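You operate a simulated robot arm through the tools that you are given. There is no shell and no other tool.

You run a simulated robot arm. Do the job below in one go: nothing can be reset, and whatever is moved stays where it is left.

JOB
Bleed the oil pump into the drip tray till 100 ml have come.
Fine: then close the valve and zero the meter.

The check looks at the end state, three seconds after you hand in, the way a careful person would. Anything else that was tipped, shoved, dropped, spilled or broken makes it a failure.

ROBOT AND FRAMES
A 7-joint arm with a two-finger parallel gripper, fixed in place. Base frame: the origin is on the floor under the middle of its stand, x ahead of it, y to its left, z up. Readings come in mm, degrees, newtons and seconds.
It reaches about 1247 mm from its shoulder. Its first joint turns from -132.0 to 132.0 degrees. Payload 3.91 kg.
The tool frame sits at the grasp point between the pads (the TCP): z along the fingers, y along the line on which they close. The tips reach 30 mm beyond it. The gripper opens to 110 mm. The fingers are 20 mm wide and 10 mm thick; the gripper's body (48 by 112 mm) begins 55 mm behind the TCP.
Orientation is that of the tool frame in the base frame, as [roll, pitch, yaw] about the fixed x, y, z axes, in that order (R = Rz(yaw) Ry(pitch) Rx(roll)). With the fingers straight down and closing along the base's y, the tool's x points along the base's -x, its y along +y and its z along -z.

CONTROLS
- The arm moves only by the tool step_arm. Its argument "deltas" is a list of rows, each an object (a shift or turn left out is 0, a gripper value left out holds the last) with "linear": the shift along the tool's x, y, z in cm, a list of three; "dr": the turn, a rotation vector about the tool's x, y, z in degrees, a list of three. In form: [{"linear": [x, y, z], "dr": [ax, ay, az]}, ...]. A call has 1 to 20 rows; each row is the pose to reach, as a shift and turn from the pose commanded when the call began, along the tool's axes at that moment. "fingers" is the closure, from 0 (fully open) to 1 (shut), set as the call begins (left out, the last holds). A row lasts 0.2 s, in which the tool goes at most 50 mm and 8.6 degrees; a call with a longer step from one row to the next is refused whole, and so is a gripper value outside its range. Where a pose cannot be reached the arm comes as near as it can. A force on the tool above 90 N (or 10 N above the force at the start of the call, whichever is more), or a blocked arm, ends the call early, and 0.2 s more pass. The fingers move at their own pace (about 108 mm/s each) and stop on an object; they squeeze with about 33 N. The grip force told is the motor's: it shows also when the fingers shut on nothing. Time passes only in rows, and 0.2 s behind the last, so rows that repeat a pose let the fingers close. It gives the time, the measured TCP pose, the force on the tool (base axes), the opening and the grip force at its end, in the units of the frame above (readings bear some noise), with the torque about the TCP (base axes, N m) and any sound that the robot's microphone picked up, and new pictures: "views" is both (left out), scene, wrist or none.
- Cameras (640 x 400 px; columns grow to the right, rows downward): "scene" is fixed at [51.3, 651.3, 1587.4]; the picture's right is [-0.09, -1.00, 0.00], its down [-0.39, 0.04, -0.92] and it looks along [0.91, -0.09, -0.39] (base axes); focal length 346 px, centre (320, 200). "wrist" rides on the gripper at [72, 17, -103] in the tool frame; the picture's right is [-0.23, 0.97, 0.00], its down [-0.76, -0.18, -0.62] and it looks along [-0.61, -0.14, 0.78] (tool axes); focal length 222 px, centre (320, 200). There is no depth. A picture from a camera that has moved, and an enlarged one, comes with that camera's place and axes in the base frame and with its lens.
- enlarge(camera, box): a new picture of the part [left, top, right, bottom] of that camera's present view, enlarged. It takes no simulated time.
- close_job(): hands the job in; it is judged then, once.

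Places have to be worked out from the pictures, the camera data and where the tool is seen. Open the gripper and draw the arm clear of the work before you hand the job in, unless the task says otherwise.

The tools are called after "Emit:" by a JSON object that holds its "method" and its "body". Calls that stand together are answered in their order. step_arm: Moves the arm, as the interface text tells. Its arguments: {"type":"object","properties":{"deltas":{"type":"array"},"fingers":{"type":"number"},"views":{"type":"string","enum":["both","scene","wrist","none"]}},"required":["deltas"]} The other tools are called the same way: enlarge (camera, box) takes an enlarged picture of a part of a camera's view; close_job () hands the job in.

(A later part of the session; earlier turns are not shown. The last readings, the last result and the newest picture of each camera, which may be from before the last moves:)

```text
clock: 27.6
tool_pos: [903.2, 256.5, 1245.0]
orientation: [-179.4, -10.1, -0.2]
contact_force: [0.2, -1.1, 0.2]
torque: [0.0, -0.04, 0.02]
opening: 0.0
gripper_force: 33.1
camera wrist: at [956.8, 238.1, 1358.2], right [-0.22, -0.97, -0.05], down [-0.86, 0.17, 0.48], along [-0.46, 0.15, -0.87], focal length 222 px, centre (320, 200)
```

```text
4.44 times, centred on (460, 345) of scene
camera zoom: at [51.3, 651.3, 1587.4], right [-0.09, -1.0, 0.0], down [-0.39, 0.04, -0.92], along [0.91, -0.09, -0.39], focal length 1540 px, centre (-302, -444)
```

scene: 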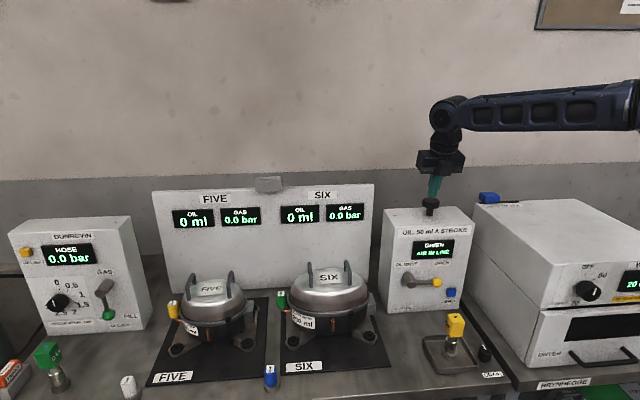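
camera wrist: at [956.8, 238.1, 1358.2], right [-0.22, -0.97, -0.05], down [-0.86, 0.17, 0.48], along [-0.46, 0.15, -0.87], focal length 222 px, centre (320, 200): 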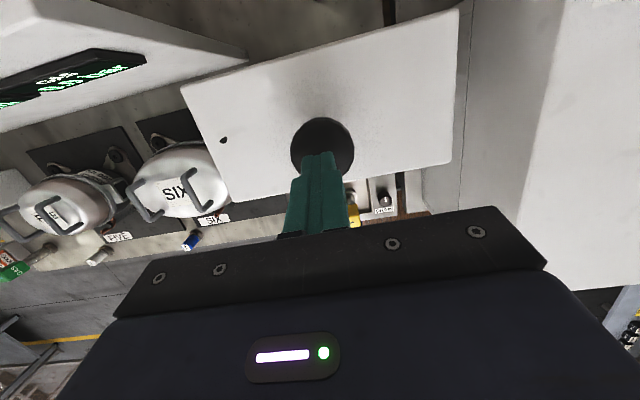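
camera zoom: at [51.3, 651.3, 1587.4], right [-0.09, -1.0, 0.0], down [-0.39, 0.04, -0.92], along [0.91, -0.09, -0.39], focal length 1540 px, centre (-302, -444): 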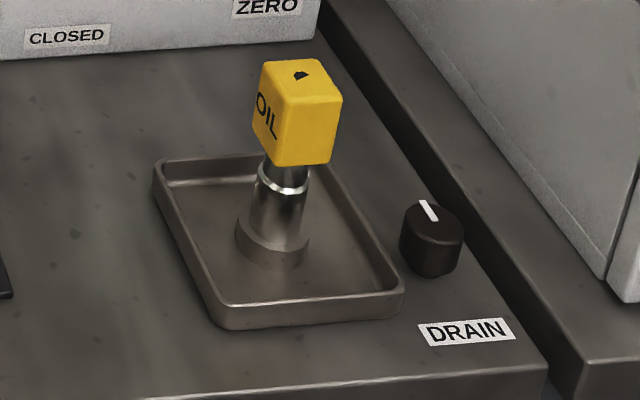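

The plunger sprang back, the meter still shows AIR IN LINE, so one 50 ml stroke is done by the click. I make a second full stroke the same way and read the display at the bottom.

Emit:
{"method": "step_arm", "body": {"deltas": [{"linear": [-0.1, 0, 0.55]}, {"linear": [-0.19, 0, 1.1]}, {"linear": [-0.29, 0, 1.65]}, {"linear": [-0.39, 0, 2.2]}, {"linear": [-0.49, 0, 2.75]}, {"linear": [-0.58, 0, 3.3]}, {"linear": [-0.68, 0, 3.85]}, {"linear": [-0.78, 0, 4.4]}], "views": "scene"}}

Emit:
{"method": "enlarge", "body": {"camera": "scene", "box": [375, 150, 485, 320]}}

```text
clock: 29.4
tool_pos: [902.2, 256.8, 1205.9]
orientation: [-179.3, -10.4, -0.1]
contact_force: [8.9, 0.8, 55.9]
torque: [-0.07, -0.08, 0.08]
opening: 0.0
gripper_force: 33.2
heard: click
```

scene: 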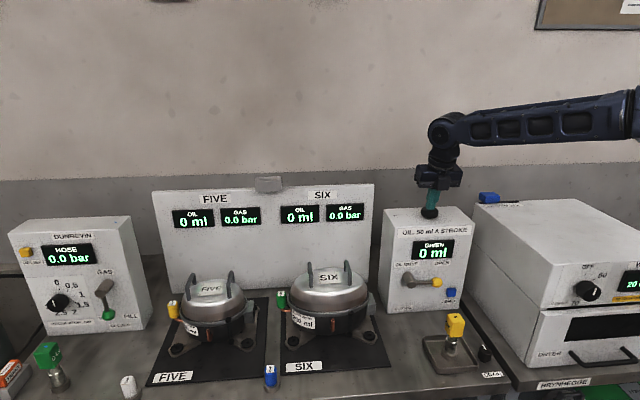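

```text
2.35 times, centred on (430, 235) of scene
camera zoom: at [51.3, 651.3, 1587.4], right [-0.09, -1.0, 0.0], down [-0.39, 0.04, -0.92], along [0.91, -0.09, -0.39], focal length 815 px, centre (61, 118)
```

zoom: 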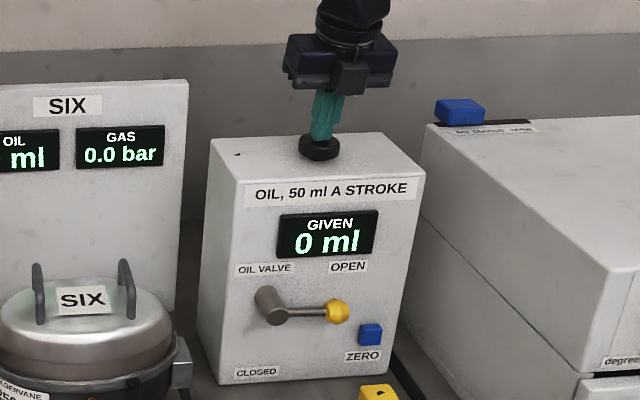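

The meter now reads GIVEN 0 ml: the first two strokes only cleared the air, so the 100 ml of oil must still come. I release the knob, then look at the tray and meter.

Emit:
{"method": "step_arm", "body": {"deltas": [{"linear": [0.19, 0, -1.1]}, {"linear": [0.39, 0, -2.2]}, {"linear": [0.58, 0, -3.3]}, {"linear": [0.78, 0, -4.4]}, {"linear": [0.78, 0, -4.4]}, {"linear": [0.78, 0, -4.4]}], "views": "scene"}}

Emit:
{"method": "enlarge", "body": {"camera": "scene", "box": [375, 150, 485, 320]}}

Emit:
{"method": "enlarge", "body": {"camera": "scene", "box": [410, 300, 510, 390]}}

```text
clock: 30.8
tool_pos: [903.0, 255.3, 1244.3]
orientation: [-179.4, -10.0, -0.2]
contact_force: [0.3, 0.3, -0.3]
torque: [0.0, -0.03, -0.01]
opening: 0.0
gripper_force: 33.2
```

scene: 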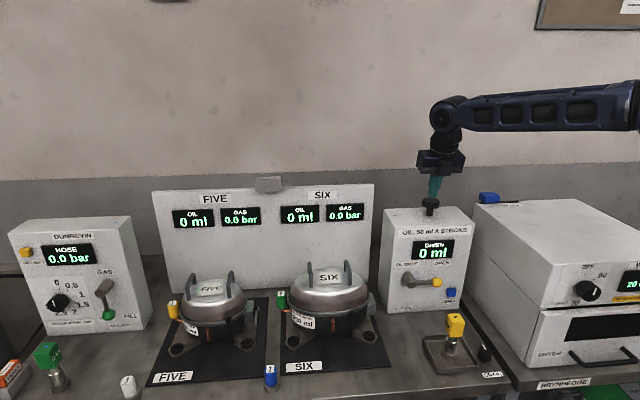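

```text
2.35 times, centred on (430, 235) of scene
camera zoom: at [51.3, 651.3, 1587.4], right [-0.09, -1.0, 0.0], down [-0.39, 0.04, -0.92], along [0.91, -0.09, -0.39], focal length 815 px, centre (61, 118)
```

zoom: 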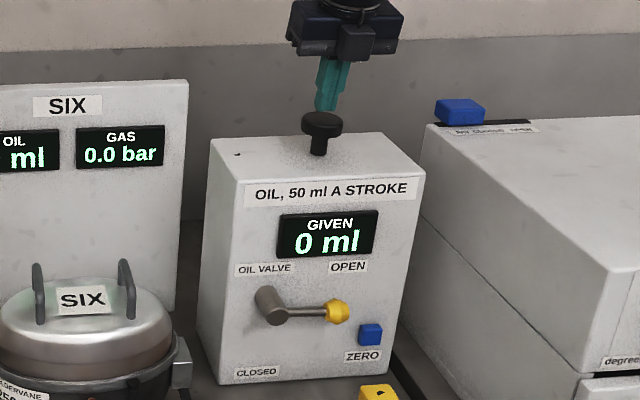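

```text
4.44 times, centred on (460, 345) of scene
camera zoom: at [51.3, 651.3, 1587.4], right [-0.09, -1.0, 0.0], down [-0.39, 0.04, -0.92], along [0.91, -0.09, -0.39], focal length 1540 px, centre (-302, -444)
```

zoom: 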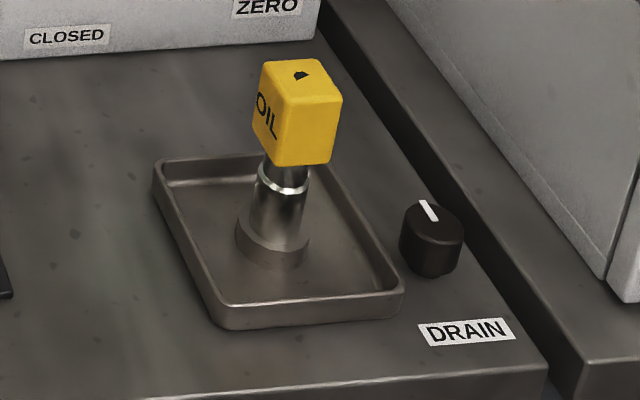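

The tray is still dry and the meter at 0 ml, so now comes the first stroke of oil. I press the third full stroke.

Emit:
{"method": "step_arm", "body": {"deltas": [{"linear": [-0.1, 0, 0.55]}, {"linear": [-0.19, 0, 1.1]}, {"linear": [-0.29, 0, 1.65]}, {"linear": [-0.39, 0, 2.2]}, {"linear": [-0.49, 0, 2.75]}, {"linear": [-0.58, 0, 3.3]}, {"linear": [-0.68, 0, 3.85]}, {"linear": [-0.78, 0, 4.4]}], "views": "scene"}}

Emit:
{"method": "enlarge", "body": {"camera": "scene", "box": [375, 150, 485, 320]}}

Emit:
{"method": "enlarge", "body": {"camera": "scene", "box": [410, 300, 510, 390]}}

```text
clock: 32.6
tool_pos: [901.6, 256.1, 1205.7]
orientation: [-179.3, -10.4, -0.3]
contact_force: [7.5, 0.4, 58.6]
torque: [-0.02, 0.01, 0.13]
opening: 0.0
gripper_force: 32.8
heard: click
```

scene: 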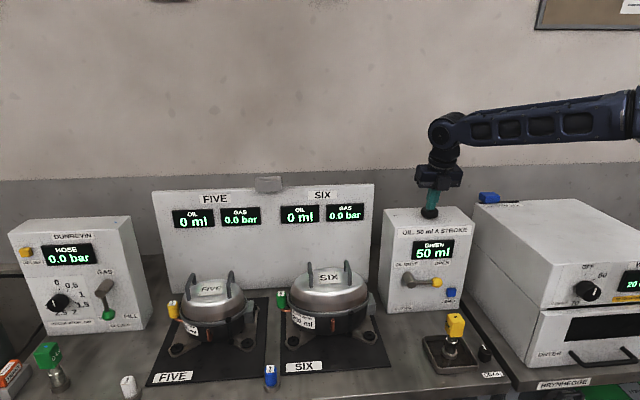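

```text
2.35 times, centred on (430, 235) of scene
camera zoom: at [51.3, 651.3, 1587.4], right [-0.09, -1.0, 0.0], down [-0.39, 0.04, -0.92], along [0.91, -0.09, -0.39], focal length 815 px, centre (61, 118)
```

zoom: 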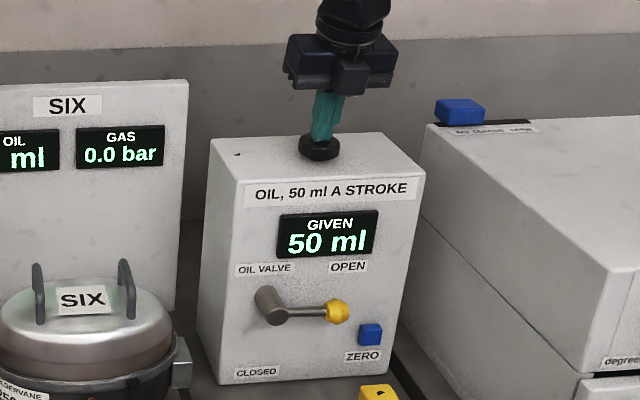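

```text
4.44 times, centred on (460, 345) of scene
camera zoom: at [51.3, 651.3, 1587.4], right [-0.09, -1.0, 0.0], down [-0.39, 0.04, -0.92], along [0.91, -0.09, -0.39], focal length 1540 px, centre (-302, -444)
```

zoom: 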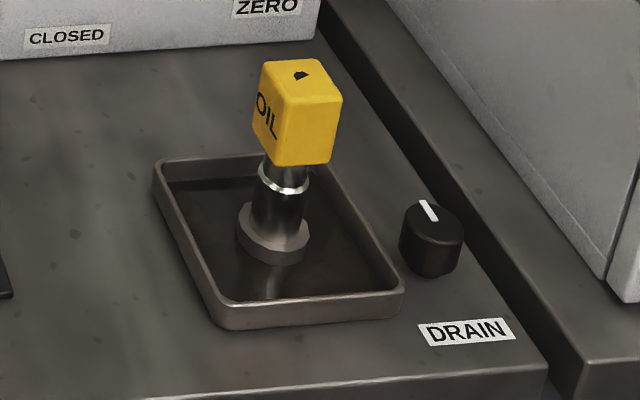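

Third stroke gave 50 ml and oil stands in the tray. Before giving the last 50 ml I check how much freeboard the tray has left.

Emit:
{"method": "enlarge", "body": {"camera": "scene", "box": [440, 332, 506, 376]}}

Emit:
{"method": "enlarge", "body": {"camera": "scene", "box": [415, 328, 450, 352]}}

```text
9.09 times, centred on (473, 354) of scene
camera zoom: at [51.3, 651.3, 1587.4], right [-0.09, -1.0, 0.0], down [-0.39, 0.04, -0.92], along [0.91, -0.09, -0.39], focal length 3149 px, centre (-1071, -1200)
```

zoom: 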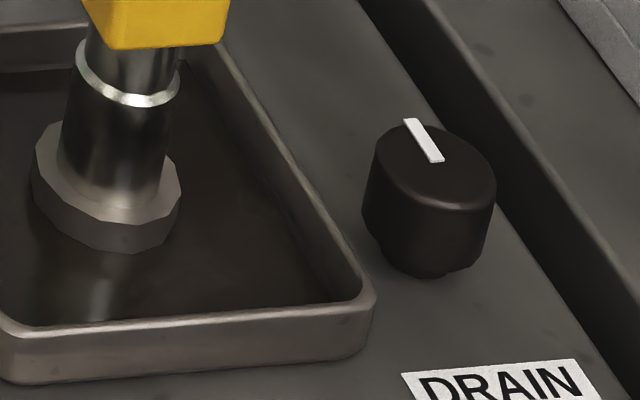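

```text
16.00 times, centred on (432, 340) of scene
camera zoom: at [51.3, 651.3, 1587.4], right [-0.09, -1.0, 0.0], down [-0.39, 0.04, -0.92], along [0.91, -0.09, -0.39], focal length 5542 px, centre (-1480, -2040)
```

zoom: 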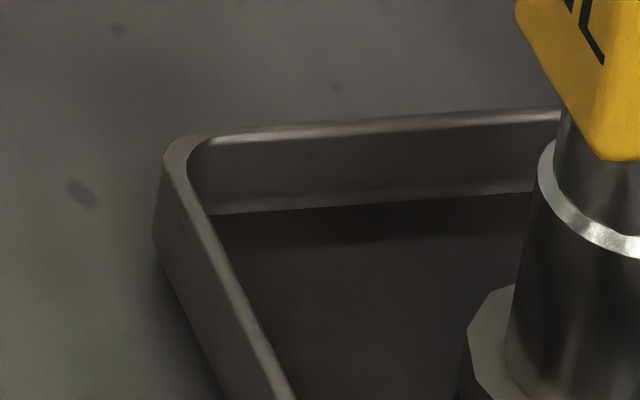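

The oil surface is about 17 mm under the rim, so another 50 ml (about 5 mm) fits safely. I release the knob for the fourth stroke.

Emit:
{"method": "step_arm", "body": {"deltas": [{"linear": [0.19, 0, -1.1]}, {"linear": [0.39, 0, -2.2]}, {"linear": [0.58, 0, -3.3]}, {"linear": [0.78, 0, -4.4]}, {"linear": [0.78, 0, -4.4]}, {"linear": [0.78, 0, -4.4]}], "views": "scene"}}

Emit:
{"method": "enlarge", "body": {"camera": "scene", "box": [375, 150, 485, 320]}}

```text
clock: 34.0
tool_pos: [903.8, 255.1, 1243.6]
orientation: [-179.3, -10.0, -0.2]
contact_force: [-0.2, 0.5, -0.7]
torque: [0.02, -0.03, -0.01]
opening: 0.0
gripper_force: 33.1
```

scene: 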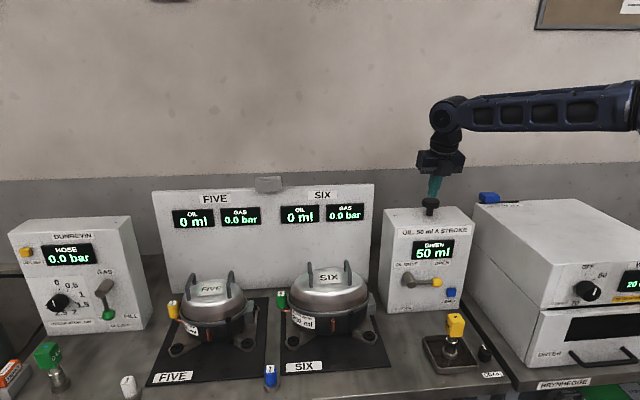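

```text
2.35 times, centred on (430, 235) of scene
camera zoom: at [51.3, 651.3, 1587.4], right [-0.09, -1.0, 0.0], down [-0.39, 0.04, -0.92], along [0.91, -0.09, -0.39], focal length 815 px, centre (61, 118)
```

zoom: 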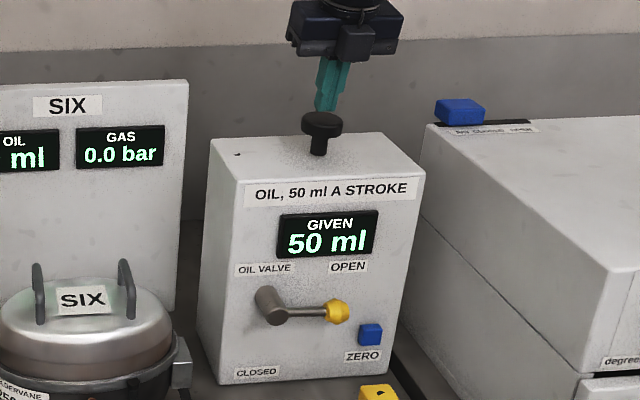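

The knob is fully up and the meter holds 50 ml. I press the fourth and last stroke.

Emit:
{"method": "step_arm", "body": {"deltas": [{"linear": [-0.1, 0, 0.55]}, {"linear": [-0.19, 0, 1.1]}, {"linear": [-0.29, 0, 1.65]}, {"linear": [-0.39, 0, 2.2]}, {"linear": [-0.49, 0, 2.75]}, {"linear": [-0.58, 0, 3.3]}, {"linear": [-0.68, 0, 3.85]}, {"linear": [-0.78, 0, 4.4]}], "views": "scene"}}

Emit:
{"method": "enlarge", "body": {"camera": "scene", "box": [375, 150, 485, 320]}}

Emit:
{"method": "enlarge", "body": {"camera": "scene", "box": [410, 300, 510, 390]}}

```text
clock: 35.8
tool_pos: [903.8, 254.8, 1205.9]
orientation: [-179.3, -10.5, -0.3]
contact_force: [5.0, -3.7, 57.0]
torque: [-0.2, 0.05, 0.09]
opening: 0.0
gripper_force: 33.1
heard: click
```

scene: 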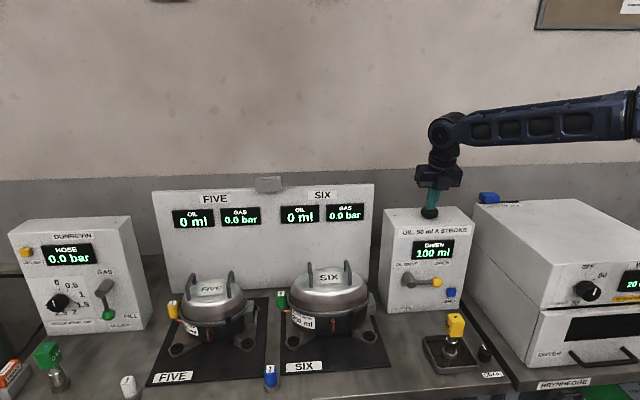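

```text
2.35 times, centred on (430, 235) of scene
camera zoom: at [51.3, 651.3, 1587.4], right [-0.09, -1.0, 0.0], down [-0.39, 0.04, -0.92], along [0.91, -0.09, -0.39], focal length 815 px, centre (61, 118)
```

zoom: 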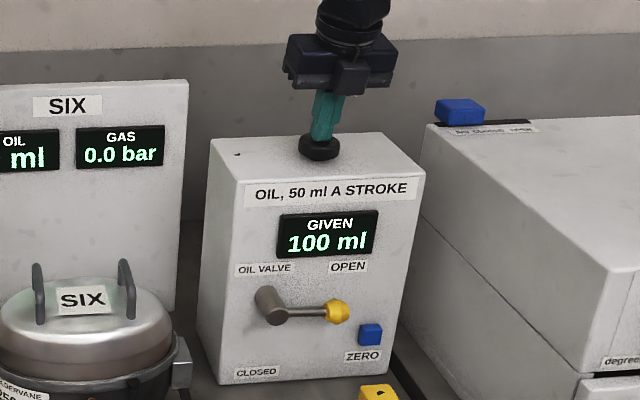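

```text
4.44 times, centred on (460, 345) of scene
camera zoom: at [51.3, 651.3, 1587.4], right [-0.09, -1.0, 0.0], down [-0.39, 0.04, -0.92], along [0.91, -0.09, -0.39], focal length 1540 px, centre (-302, -444)
```

zoom: 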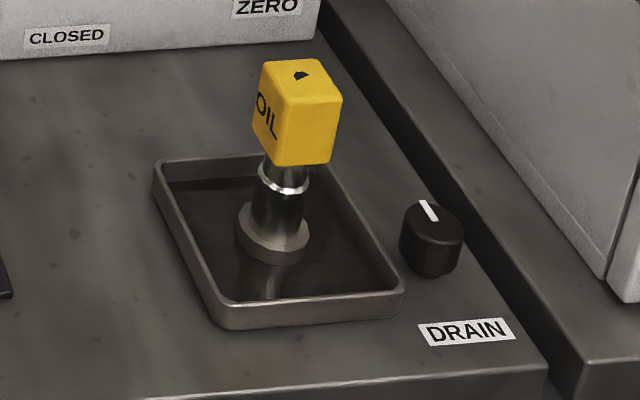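

The meter reads GIVEN 100 ml and the tray holds it with room to spare. I lift off the knob, back away in front of the box and tilt the fingers again to come above the lever for closing.

Emit:
{"method": "step_arm", "body": {"deltas": [{"linear": [0.35, 0, -2.0]}, {"linear": [0.96, 0, -5.4]}, {"linear": [1.57, 0, -8.87]}, {"linear": [-1.97, 0, -9.5], "dr": [0, 7.5, 0]}, {"linear": [-5.5, 0, -10.1], "dr": [0, 15, 0]}, {"linear": [-9.0, 0, -10.8], "dr": [0, 22.5, 0]}, {"linear": [-12.6, 0, -11.4], "dr": [0, 30, 0]}, {"linear": [-13.3, 0, -7.2], "dr": [0, 30, 0]}, {"linear": [-14.1, 0, -2.9], "dr": [0, 30, 0]}, {"linear": [-14.9, 0, 1.4], "dr": [0, 30, 0]}, {"linear": [-15.6, 0, 5.7], "dr": [0, 30, 0]}], "views": "both"}}

Emit:
{"method": "enlarge", "body": {"camera": "scene", "box": [375, 150, 485, 320]}}

```text
clock: 38.2
tool_pos: [759.9, 258.2, 1117.4]
orientation: [-179.3, -40.1, -0.6]
contact_force: [-0.4, 0.7, 0.1]
torque: [-0.03, 0.02, 0.03]
opening: 0.0
gripper_force: 32.8
camera wrist: at [748.9, 239.3, 1242.5], right [-0.17, -0.97, -0.16], down [-0.98, 0.18, -0.01], along [0.04, 0.15, -0.99], focal length 222 px, centre (320, 200)
```

scene: 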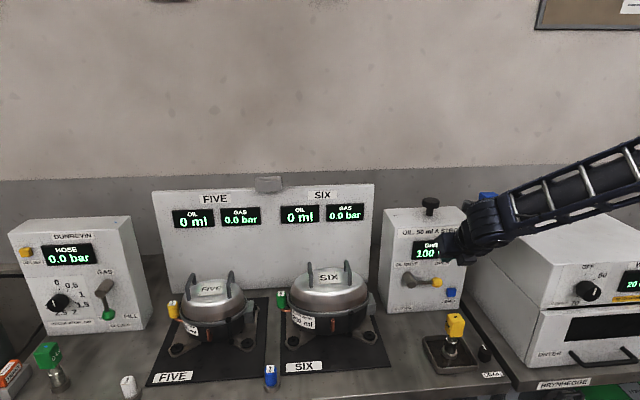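
wrist: 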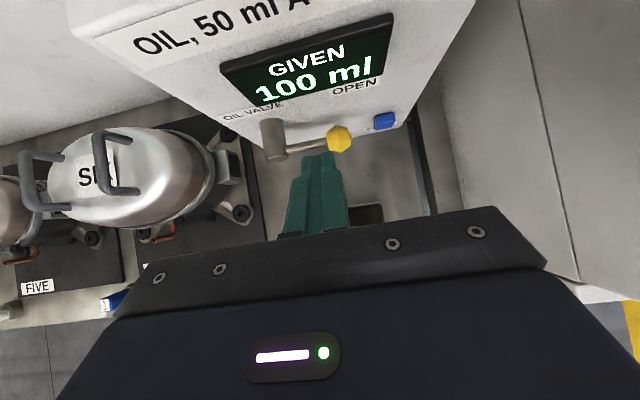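

```text
2.35 times, centred on (430, 235) of scene
camera zoom: at [51.3, 651.3, 1587.4], right [-0.09, -1.0, 0.0], down [-0.39, 0.04, -0.92], along [0.91, -0.09, -0.39], focal length 815 px, centre (61, 118)
```

zoom: 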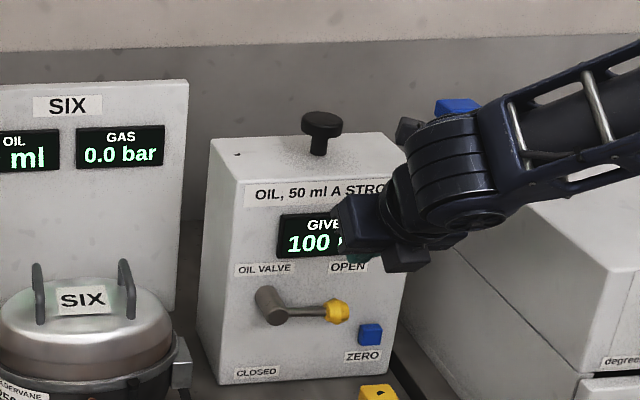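

The valve lever is still at OPEN, ball near (820,245,997). I go in along the finger axis to a point about 25 mm above the lever's ball end.

Emit:
{"method": "step_arm", "body": {"deltas": [{"linear": [0, 0.15, 2.5]}, {"linear": [0, 0.3, 5.0]}, {"linear": [0, 0.4, 6.8]}], "views": "both"}}

```text
clock: 39.0
tool_pos: [802.5, 253.5, 1064.4]
orientation: [-179.2, -40.2, -0.5]
contact_force: [0.1, -1.1, 1.0]
torque: [-0.02, -0.02, 0.01]
opening: 0.1
gripper_force: 32.8
camera wrist: at [792.3, 235.6, 1189.8], right [-0.17, -0.97, -0.16], down [-0.98, 0.18, -0.01], along [0.04, 0.15, -0.99], focal length 222 px, centre (320, 200)
```

scene: 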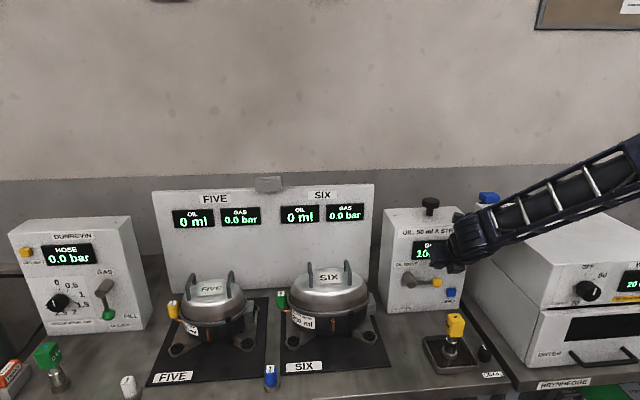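
wrist: 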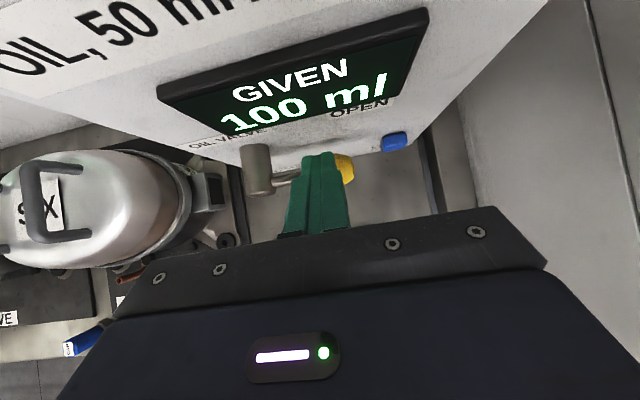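

The fingertips are right above the lever arm just inside the ball. I push down along the arc toward CLOSED, to about 30°, then look.

Emit:
{"method": "step_arm", "body": {"deltas": [{"linear": [-0.96, 0, 1.15]}, {"linear": [-1.93, 0, 2.3]}, {"linear": [-2.7, 0.2, 3.22]}, {"linear": [-3.29, 0.35, 3.91]}, {"linear": [-3.86, 0.3, 4.6]}, {"linear": [-4.45, 0.22, 5.3]}, {"linear": [-5.02, -0.05, 5.97]}, {"linear": [-5.56, -0.37, 6.62]}, {"linear": [-6.06, -0.85, 7.22]}, {"linear": [-6.53, -1.39, 7.77]}], "views": "both"}}

```text
clock: 41.2
tool_pos: [802.4, 266.4, 962.3]
orientation: [-179.4, -40.0, -0.6]
contact_force: [-1.0, 0.4, 0.1]
torque: [-0.04, 0.02, -0.01]
opening: 0.0
gripper_force: 33.2
camera wrist: at [792.5, 249.0, 1087.7], right [-0.18, -0.97, -0.15], down [-0.98, 0.18, -0.01], along [0.04, 0.15, -0.99], focal length 222 px, centre (320, 200)
```

scene: 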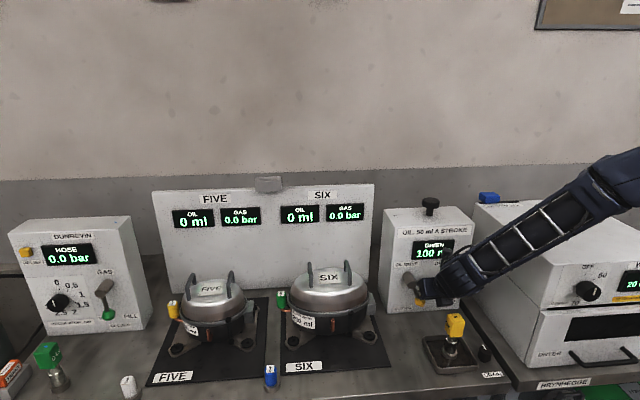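
wrist: 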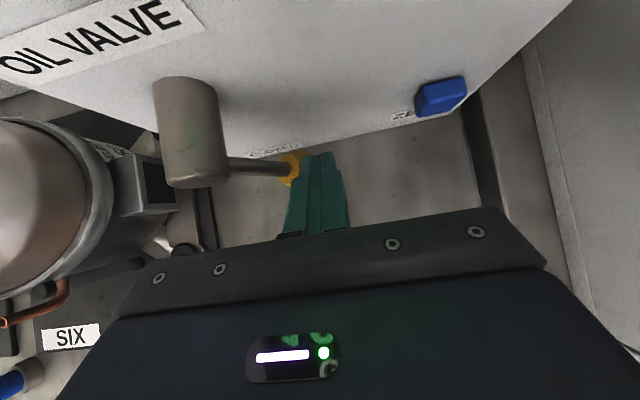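

The lever follows, at about 35° from CLOSED. I push on along the arc to the straight-down position.

Emit:
{"method": "step_arm", "body": {"deltas": [{"linear": [-0.29, -0.45, 0.34]}, {"linear": [-0.53, -0.88, 0.64]}, {"linear": [-0.77, -1.38, 0.92]}, {"linear": [-0.96, -1.89, 1.15]}, {"linear": [-1.14, -2.45, 1.36]}, {"linear": [-1.27, -3.01, 1.52]}, {"linear": [-1.34, -3.3, 1.59]}], "views": "both"}}

Emit:
{"method": "enlarge", "body": {"camera": "wrist", "box": [180, 50, 440, 220]}}

Emit:
{"method": "enlarge", "body": {"camera": "scene", "box": [375, 190, 485, 320]}}

```text
clock: 42.8
tool_pos: [802.6, 298.4, 944.2]
orientation: [-179.4, -40.1, -0.8]
contact_force: [-25.8, -41.6, 19.9]
torque: [-0.85, 0.31, -0.49]
opening: 0.0
gripper_force: 33.4
camera wrist: at [792.3, 280.3, 1069.2], right [-0.18, -0.97, -0.15], down [-0.98, 0.18, -0.01], along [0.04, 0.15, -0.99], focal length 222 px, centre (320, 200)
```

scene: 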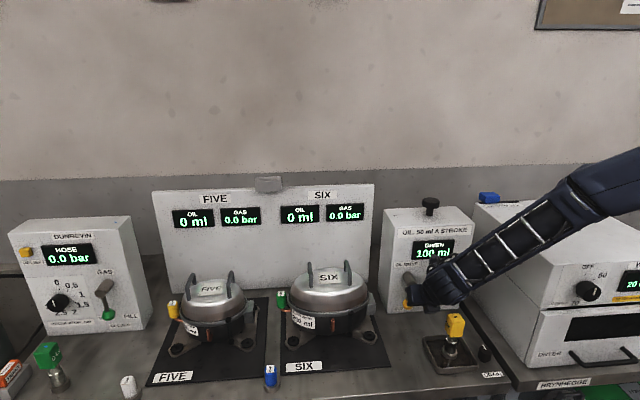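
wrist: 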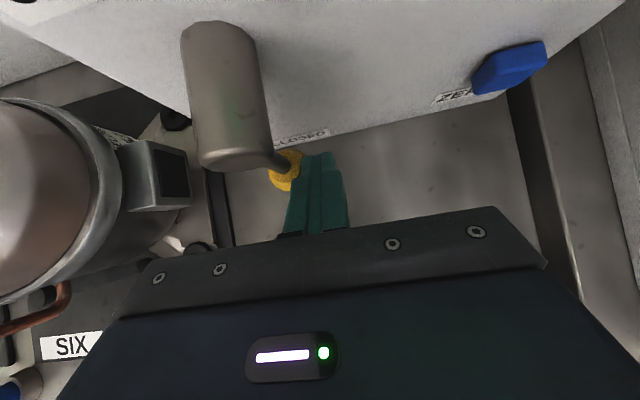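

```text
2.35 times, centred on (310, 135) of wrist
camera zoom: at [792.3, 280.3, 1069.2], right [-0.18, -0.97, -0.15], down [-0.98, 0.18, -0.01], along [0.04, 0.15, -0.99], focal length 523 px, centre (344, 353)
```

zoom: 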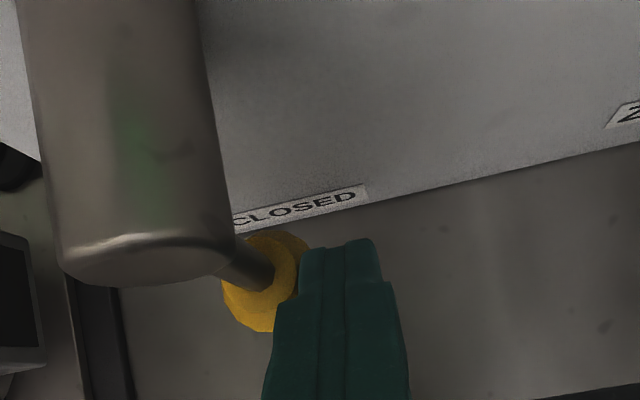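

```text
3.08 times, centred on (430, 255) of scene
camera zoom: at [51.3, 651.3, 1587.4], right [-0.09, -1.0, 0.0], down [-0.39, 0.04, -0.92], along [0.91, -0.09, -0.39], focal length 1066 px, centre (-18, 31)
```

zoom: 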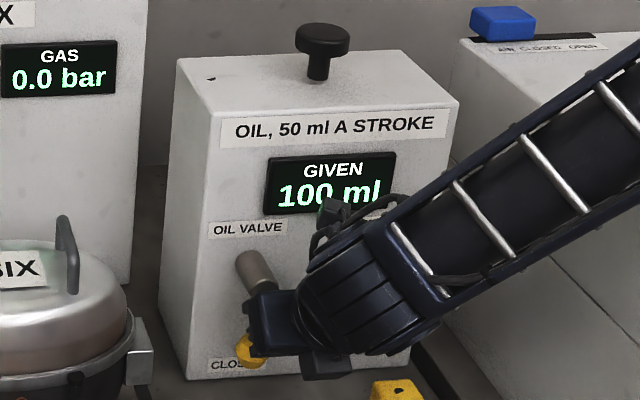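

The lever pushes back with about 45 N at straight down, so it is on the CLOSED stop. I ease off to the right and withdraw along the finger axis to check it.

Emit:
{"method": "step_arm", "body": {"deltas": [{"linear": [0, 0.7, 0]}, {"linear": [0, 1.5, -0.3]}, {"linear": [0, 1.6, -3.5]}, {"linear": [0, 1.6, -7.5]}, {"linear": [0, 1.6, -11.5]}, {"linear": [0, 1.6, -15.0]}], "views": "both"}}

Emit:
{"method": "enlarge", "body": {"camera": "scene", "box": [375, 190, 485, 320]}}

Emit:
{"method": "enlarge", "body": {"camera": "wrist", "box": [200, 0, 420, 160]}}

```text
clock: 44.2
tool_pos: [706.6, 286.6, 1057.3]
orientation: [-179.3, -40.0, -0.4]
contact_force: [0.8, 0.1, -0.4]
torque: [0.01, 0.0, 0.01]
opening: 0.0
gripper_force: 32.6
camera wrist: at [695.7, 268.0, 1182.7], right [-0.17, -0.97, -0.15], down [-0.98, 0.18, -0.01], along [0.04, 0.15, -0.99], focal length 222 px, centre (320, 200)
```

scene: 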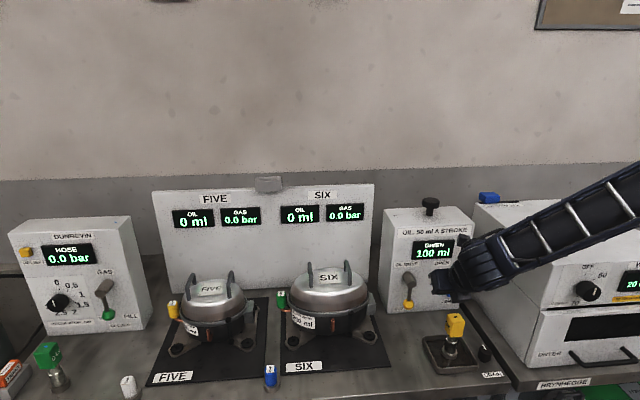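
wrist: 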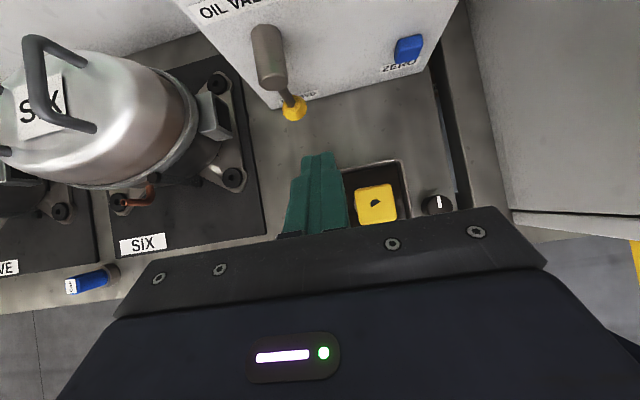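

```text
3.08 times, centred on (430, 255) of scene
camera zoom: at [51.3, 651.3, 1587.4], right [-0.09, -1.0, 0.0], down [-0.39, 0.04, -0.92], along [0.91, -0.09, -0.39], focal length 1066 px, centre (-18, 31)
```

zoom: 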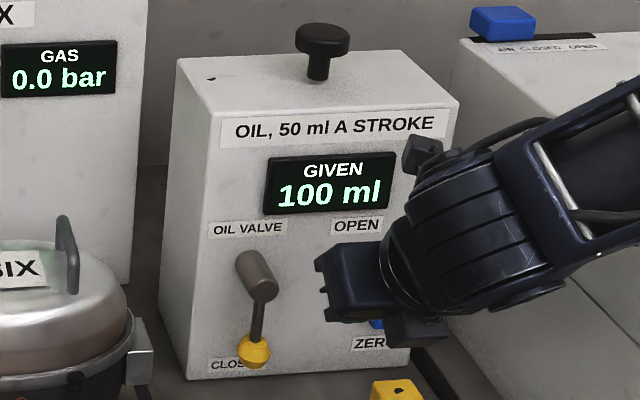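

```text
2.50 times, centred on (310, 80) of wrist
camera zoom: at [695.7, 268.0, 1182.7], right [-0.17, -0.97, -0.15], down [-0.98, 0.18, -0.01], along [0.04, 0.15, -0.99], focal length 555 px, centre (345, 500)
```

zoom: 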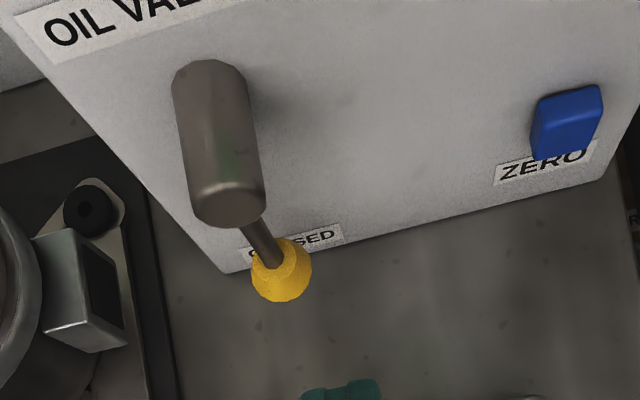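

The lever is exactly back on CLOSED (ball at the same picture place as at the start) and the meter still shows 100 ml. I now shift right, high over the OIL head, and come in toward the ZERO button at about (842,183,933), stopping short to check.

Emit:
{"method": "step_arm", "body": {"deltas": [{"linear": [0, 2.6, 0]}, {"linear": [0, 5.2, 0]}, {"linear": [0.1, 7.8, 0.5]}, {"linear": [0.3, 10.3, 2.3]}, {"linear": [0.3, 10.3, 5.3]}, {"linear": [0.3, 10.3, 8.3]}, {"linear": [0.3, 10.3, 11.3]}], "views": "both"}}

Emit:
{"method": "enlarge", "body": {"camera": "wrist", "box": [200, 20, 460, 220]}}

Emit:
{"method": "enlarge", "body": {"camera": "scene", "box": [375, 190, 555, 400]}}

```text
clock: 45.8
tool_pos: [782.8, 183.4, 971.1]
orientation: [-179.4, -40.1, -0.5]
contact_force: [-0.5, -0.5, 0.2]
torque: [-0.03, 0.03, -0.04]
opening: 0.2
gripper_force: 33.0
camera wrist: at [771.0, 165.1, 1097.3], right [-0.17, -0.97, -0.16], down [-0.98, 0.18, -0.01], along [0.04, 0.15, -0.99], focal length 222 px, centre (320, 200)
```

scene: 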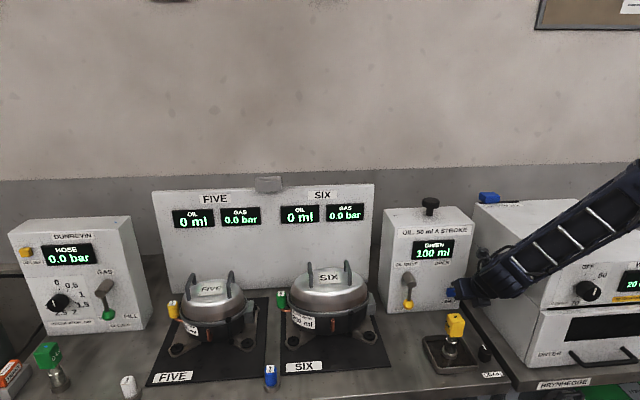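
wrist: 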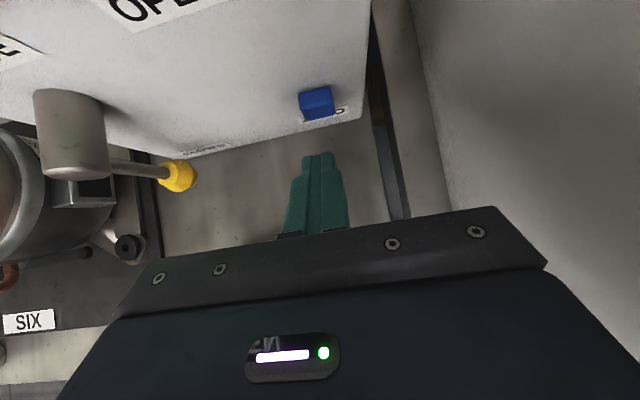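

```text
2.00 times, centred on (330, 120) of wrist
camera zoom: at [771.0, 165.1, 1097.3], right [-0.17, -0.97, -0.16], down [-0.98, 0.18, -0.01], along [0.04, 0.15, -0.99], focal length 444 px, centre (300, 360)
```

zoom: 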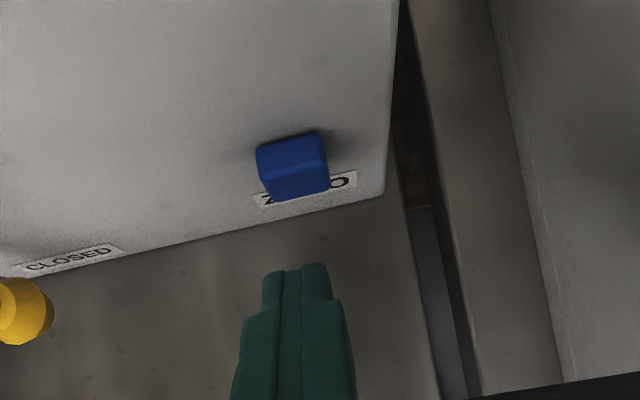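

```text
1.90 times, centred on (465, 295) of scene
camera zoom: at [51.3, 651.3, 1587.4], right [-0.09, -1.0, 0.0], down [-0.39, 0.04, -0.92], along [0.91, -0.09, -0.39], focal length 660 px, centre (44, 19)
```

zoom: 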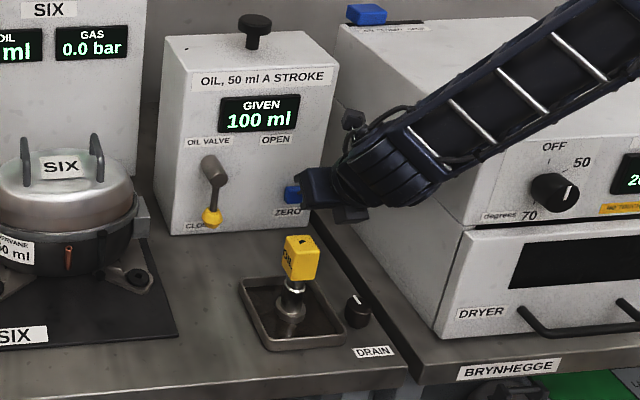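

The fingertips line up with the ZERO button (y about 181). I go down to its height and press forward slowly, 12 mm, watching the force.

Emit:
{"method": "step_arm", "body": {"deltas": [{"linear": [0.18, 0.1, 1.6]}, {"linear": [0.35, 0.2, 3.16]}, {"linear": [0.58, 0.2, 3.35]}, {"linear": [0.81, 0.2, 3.55]}, {"linear": [1.04, 0.2, 3.74]}, {"linear": [1.27, 0.2, 3.93]}], "views": "both"}}

Emit:
{"method": "enlarge", "body": {"camera": "wrist", "box": [220, 80, 420, 220]}}

Emit:
{"method": "enlarge", "body": {"camera": "scene", "box": [375, 190, 485, 320]}}

```text
clock: 47.2
tool_pos: [816.5, 179.4, 949.7]
orientation: [-179.3, -39.9, -0.7]
contact_force: [0.1, -0.1, 0.7]
torque: [0.0, 0.02, 0.0]
opening: 0.1
gripper_force: 33.2
camera wrist: at [806.0, 162.4, 1075.2], right [-0.18, -0.97, -0.16], down [-0.98, 0.18, -0.01], along [0.04, 0.15, -0.99], focal length 222 px, centre (320, 200)
```

scene: 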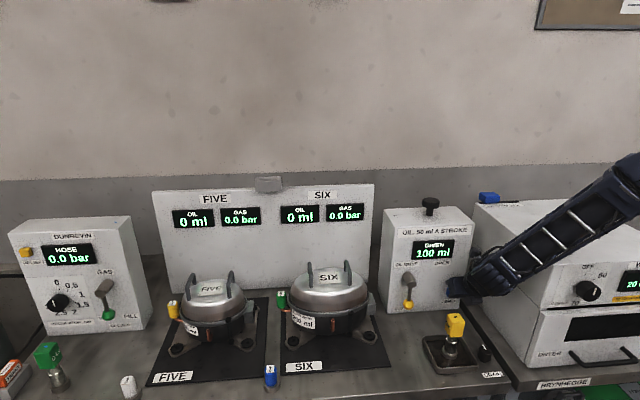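
wrist: 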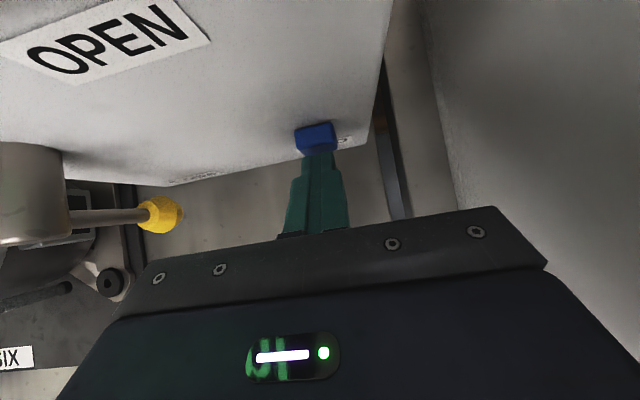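

```text
2.86 times, centred on (320, 150) of wrist
camera zoom: at [806.0, 162.4, 1075.2], right [-0.18, -0.97, -0.16], down [-0.98, 0.18, -0.01], along [0.04, 0.15, -0.99], focal length 635 px, centre (320, 343)
```

zoom: 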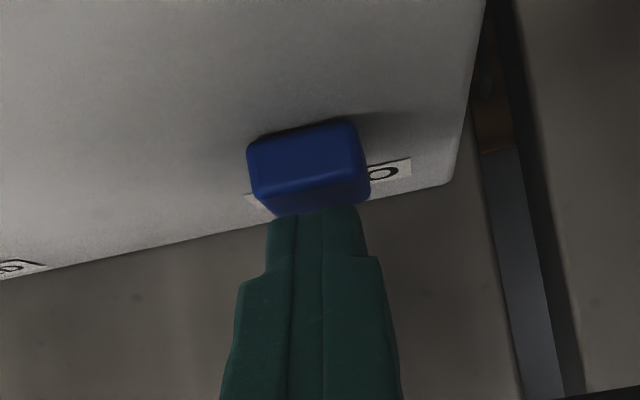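

```text
3.08 times, centred on (430, 255) of scene
camera zoom: at [51.3, 651.3, 1587.4], right [-0.09, -1.0, 0.0], down [-0.39, 0.04, -0.92], along [0.91, -0.09, -0.39], focal length 1066 px, centre (-18, 31)
```

zoom: 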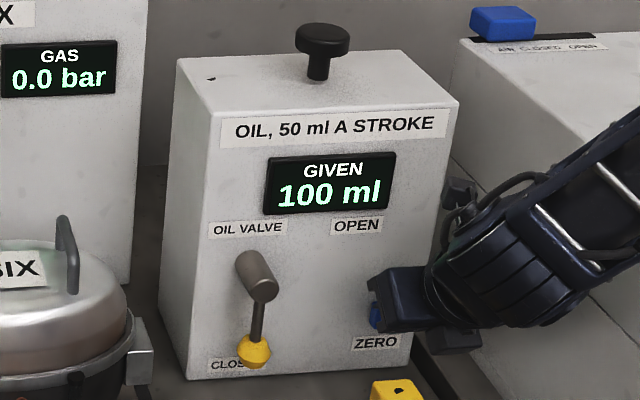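

No contact yet; the tips are just at the button's face. I push further forward in small steps.

Emit:
{"method": "step_arm", "body": {"deltas": [{"linear": [0.15, 0, 0.13]}, {"linear": [0.31, 0, 0.26]}, {"linear": [0.46, 0, 0.39]}], "views": "both"}}

Emit:
{"method": "enlarge", "body": {"camera": "wrist", "box": [220, 80, 420, 220]}}

Emit:
{"method": "enlarge", "body": {"camera": "scene", "box": [375, 190, 485, 320]}}

```text
clock: 48.0
tool_pos: [823.1, 180.3, 949.2]
orientation: [-179.2, -40.0, -0.5]
contact_force: [-3.5, -0.7, -0.5]
torque: [-0.04, 0.05, -0.02]
opening: 0.1
gripper_force: 33.2
camera wrist: at [811.7, 162.7, 1075.0], right [-0.17, -0.97, -0.16], down [-0.98, 0.18, -0.01], along [0.04, 0.15, -0.99], focal length 222 px, centre (320, 200)
```

scene: 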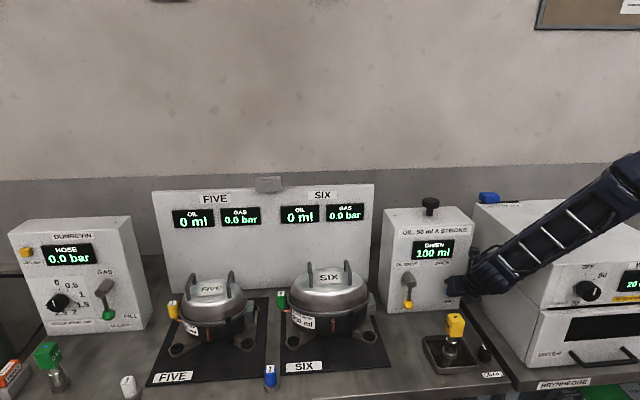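
wrist: 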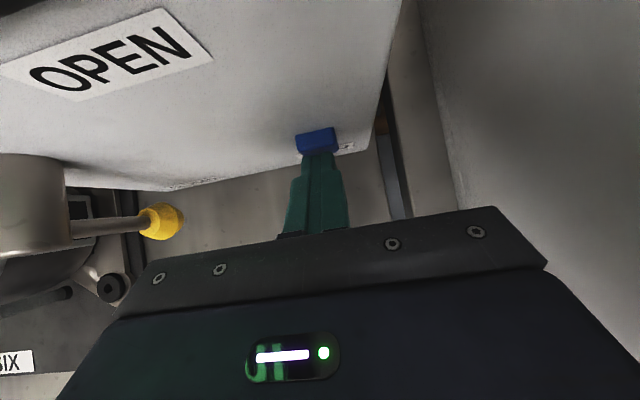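

```text
2.86 times, centred on (320, 150) of wrist
camera zoom: at [811.7, 162.7, 1075.0], right [-0.17, -0.97, -0.16], down [-0.98, 0.18, -0.01], along [0.04, 0.15, -0.99], focal length 635 px, centre (320, 343)
```

zoom: 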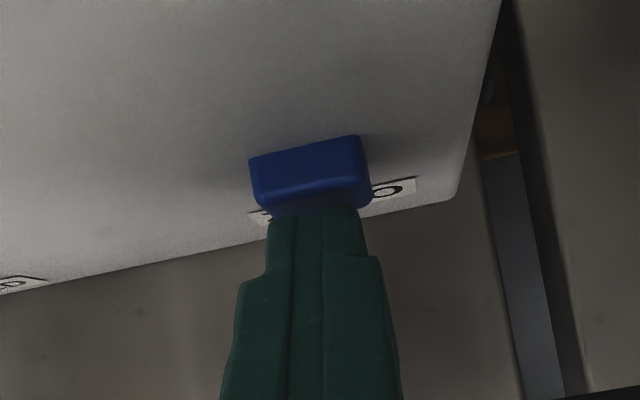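

```text
3.08 times, centred on (430, 255) of scene
camera zoom: at [51.3, 651.3, 1587.4], right [-0.09, -1.0, 0.0], down [-0.39, 0.04, -0.92], along [0.91, -0.09, -0.39], focal length 1066 px, centre (-18, 31)
```

zoom: 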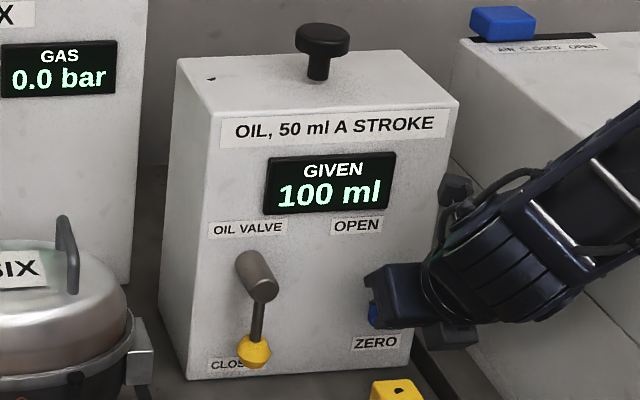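

The button is starting to go in (3.5 N). I press on a few more millimetres.

Emit:
{"method": "step_arm", "body": {"deltas": [{"linear": [0.12, 0, 0.1]}, {"linear": [0.23, 0, 0.19]}, {"linear": [0.35, 0, 0.29]}, {"linear": [0.46, 0, 0.39]}], "views": "scene"}}

Emit:
{"method": "enlarge", "body": {"camera": "scene", "box": [375, 190, 485, 320]}}

Emit:
{"method": "enlarge", "body": {"camera": "wrist", "box": [220, 80, 420, 220]}}

```text
clock: 49.0
tool_pos: [826.9, 180.4, 948.3]
orientation: [-179.3, -39.9, -0.5]
contact_force: [-33.8, -7.8, 1.9]
torque: [-0.15, 0.53, -0.27]
opening: 0.0
gripper_force: 32.8
heard: click
```

scene: 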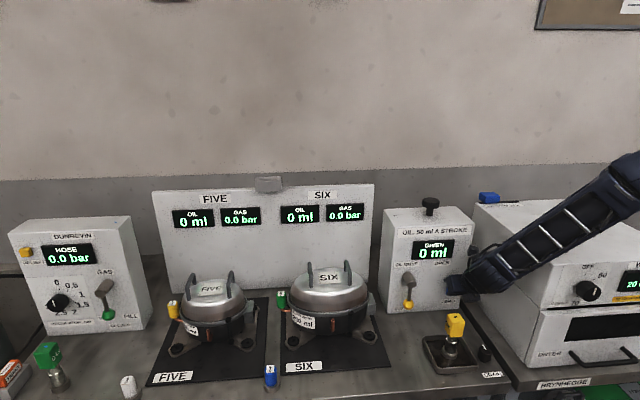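

```text
3.08 times, centred on (430, 255) of scene
camera zoom: at [51.3, 651.3, 1587.4], right [-0.09, -1.0, 0.0], down [-0.39, 0.04, -0.92], along [0.91, -0.09, -0.39], focal length 1066 px, centre (-18, 31)
```

zoom: 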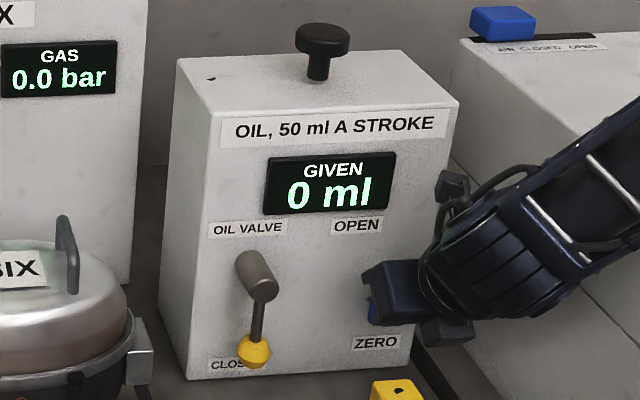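

```text
2.86 times, centred on (320, 150) of wrist
camera zoom: at [816.6, 162.8, 1075.0], right [-0.17, -0.97, -0.16], down [-0.98, 0.18, -0.01], along [0.04, 0.15, -0.99], focal length 635 px, centre (320, 343)
```

zoom: 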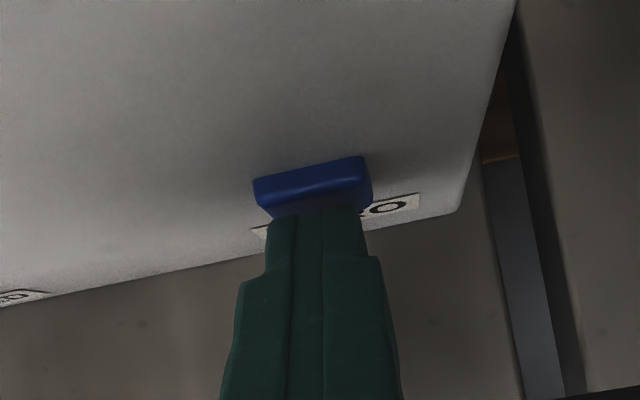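

The click came and the meter reads GIVEN 0 ml with the lever on CLOSED. I back straight off the button, withdraw along the finger axis and rise clear to the left.

Emit:
{"method": "step_arm", "body": {"deltas": [{"linear": [-0.92, 0, -0.77]}, {"linear": [-1.92, 0, -1.61]}, {"linear": [-1.92, 0, -4.6]}, {"linear": [-1.92, 0, -8.6]}, {"linear": [-1.92, 0, -12.6]}, {"linear": [-1.92, 0, -16.6]}, {"linear": [-1.92, -2.5, -20.0]}, {"linear": [-1.92, -5.0, -23.5]}, {"linear": [-1.92, -7.5, -27.0]}, {"linear": [0.6, -9.0, -30.0]}, {"linear": [3.2, -10.0, -33.0]}], "views": "both"}}

```text
clock: 51.4
tool_pos: [639.7, 278.5, 1224.9]
orientation: [-179.3, -40.0, -0.5]
contact_force: [0.1, 0.8, -0.1]
torque: [-0.04, 0.03, 0.01]
opening: 0.0
gripper_force: 33.3
camera wrist: at [629.7, 260.6, 1349.5], right [-0.18, -0.97, -0.16], down [-0.98, 0.18, -0.01], along [0.04, 0.15, -0.99], focal length 222 px, centre (320, 200)
```

scene: 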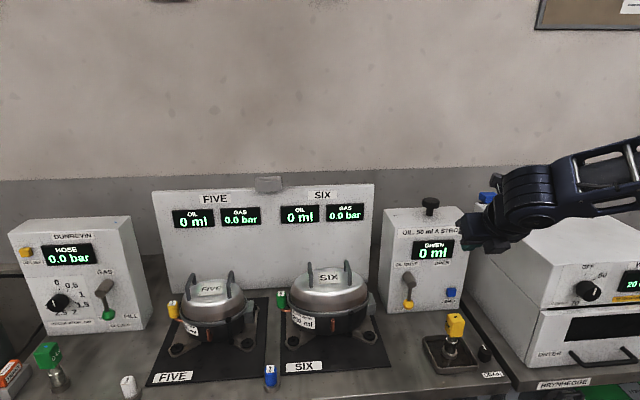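
wrist: 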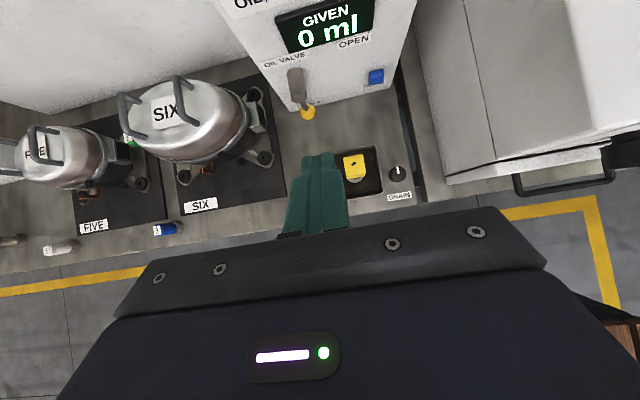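

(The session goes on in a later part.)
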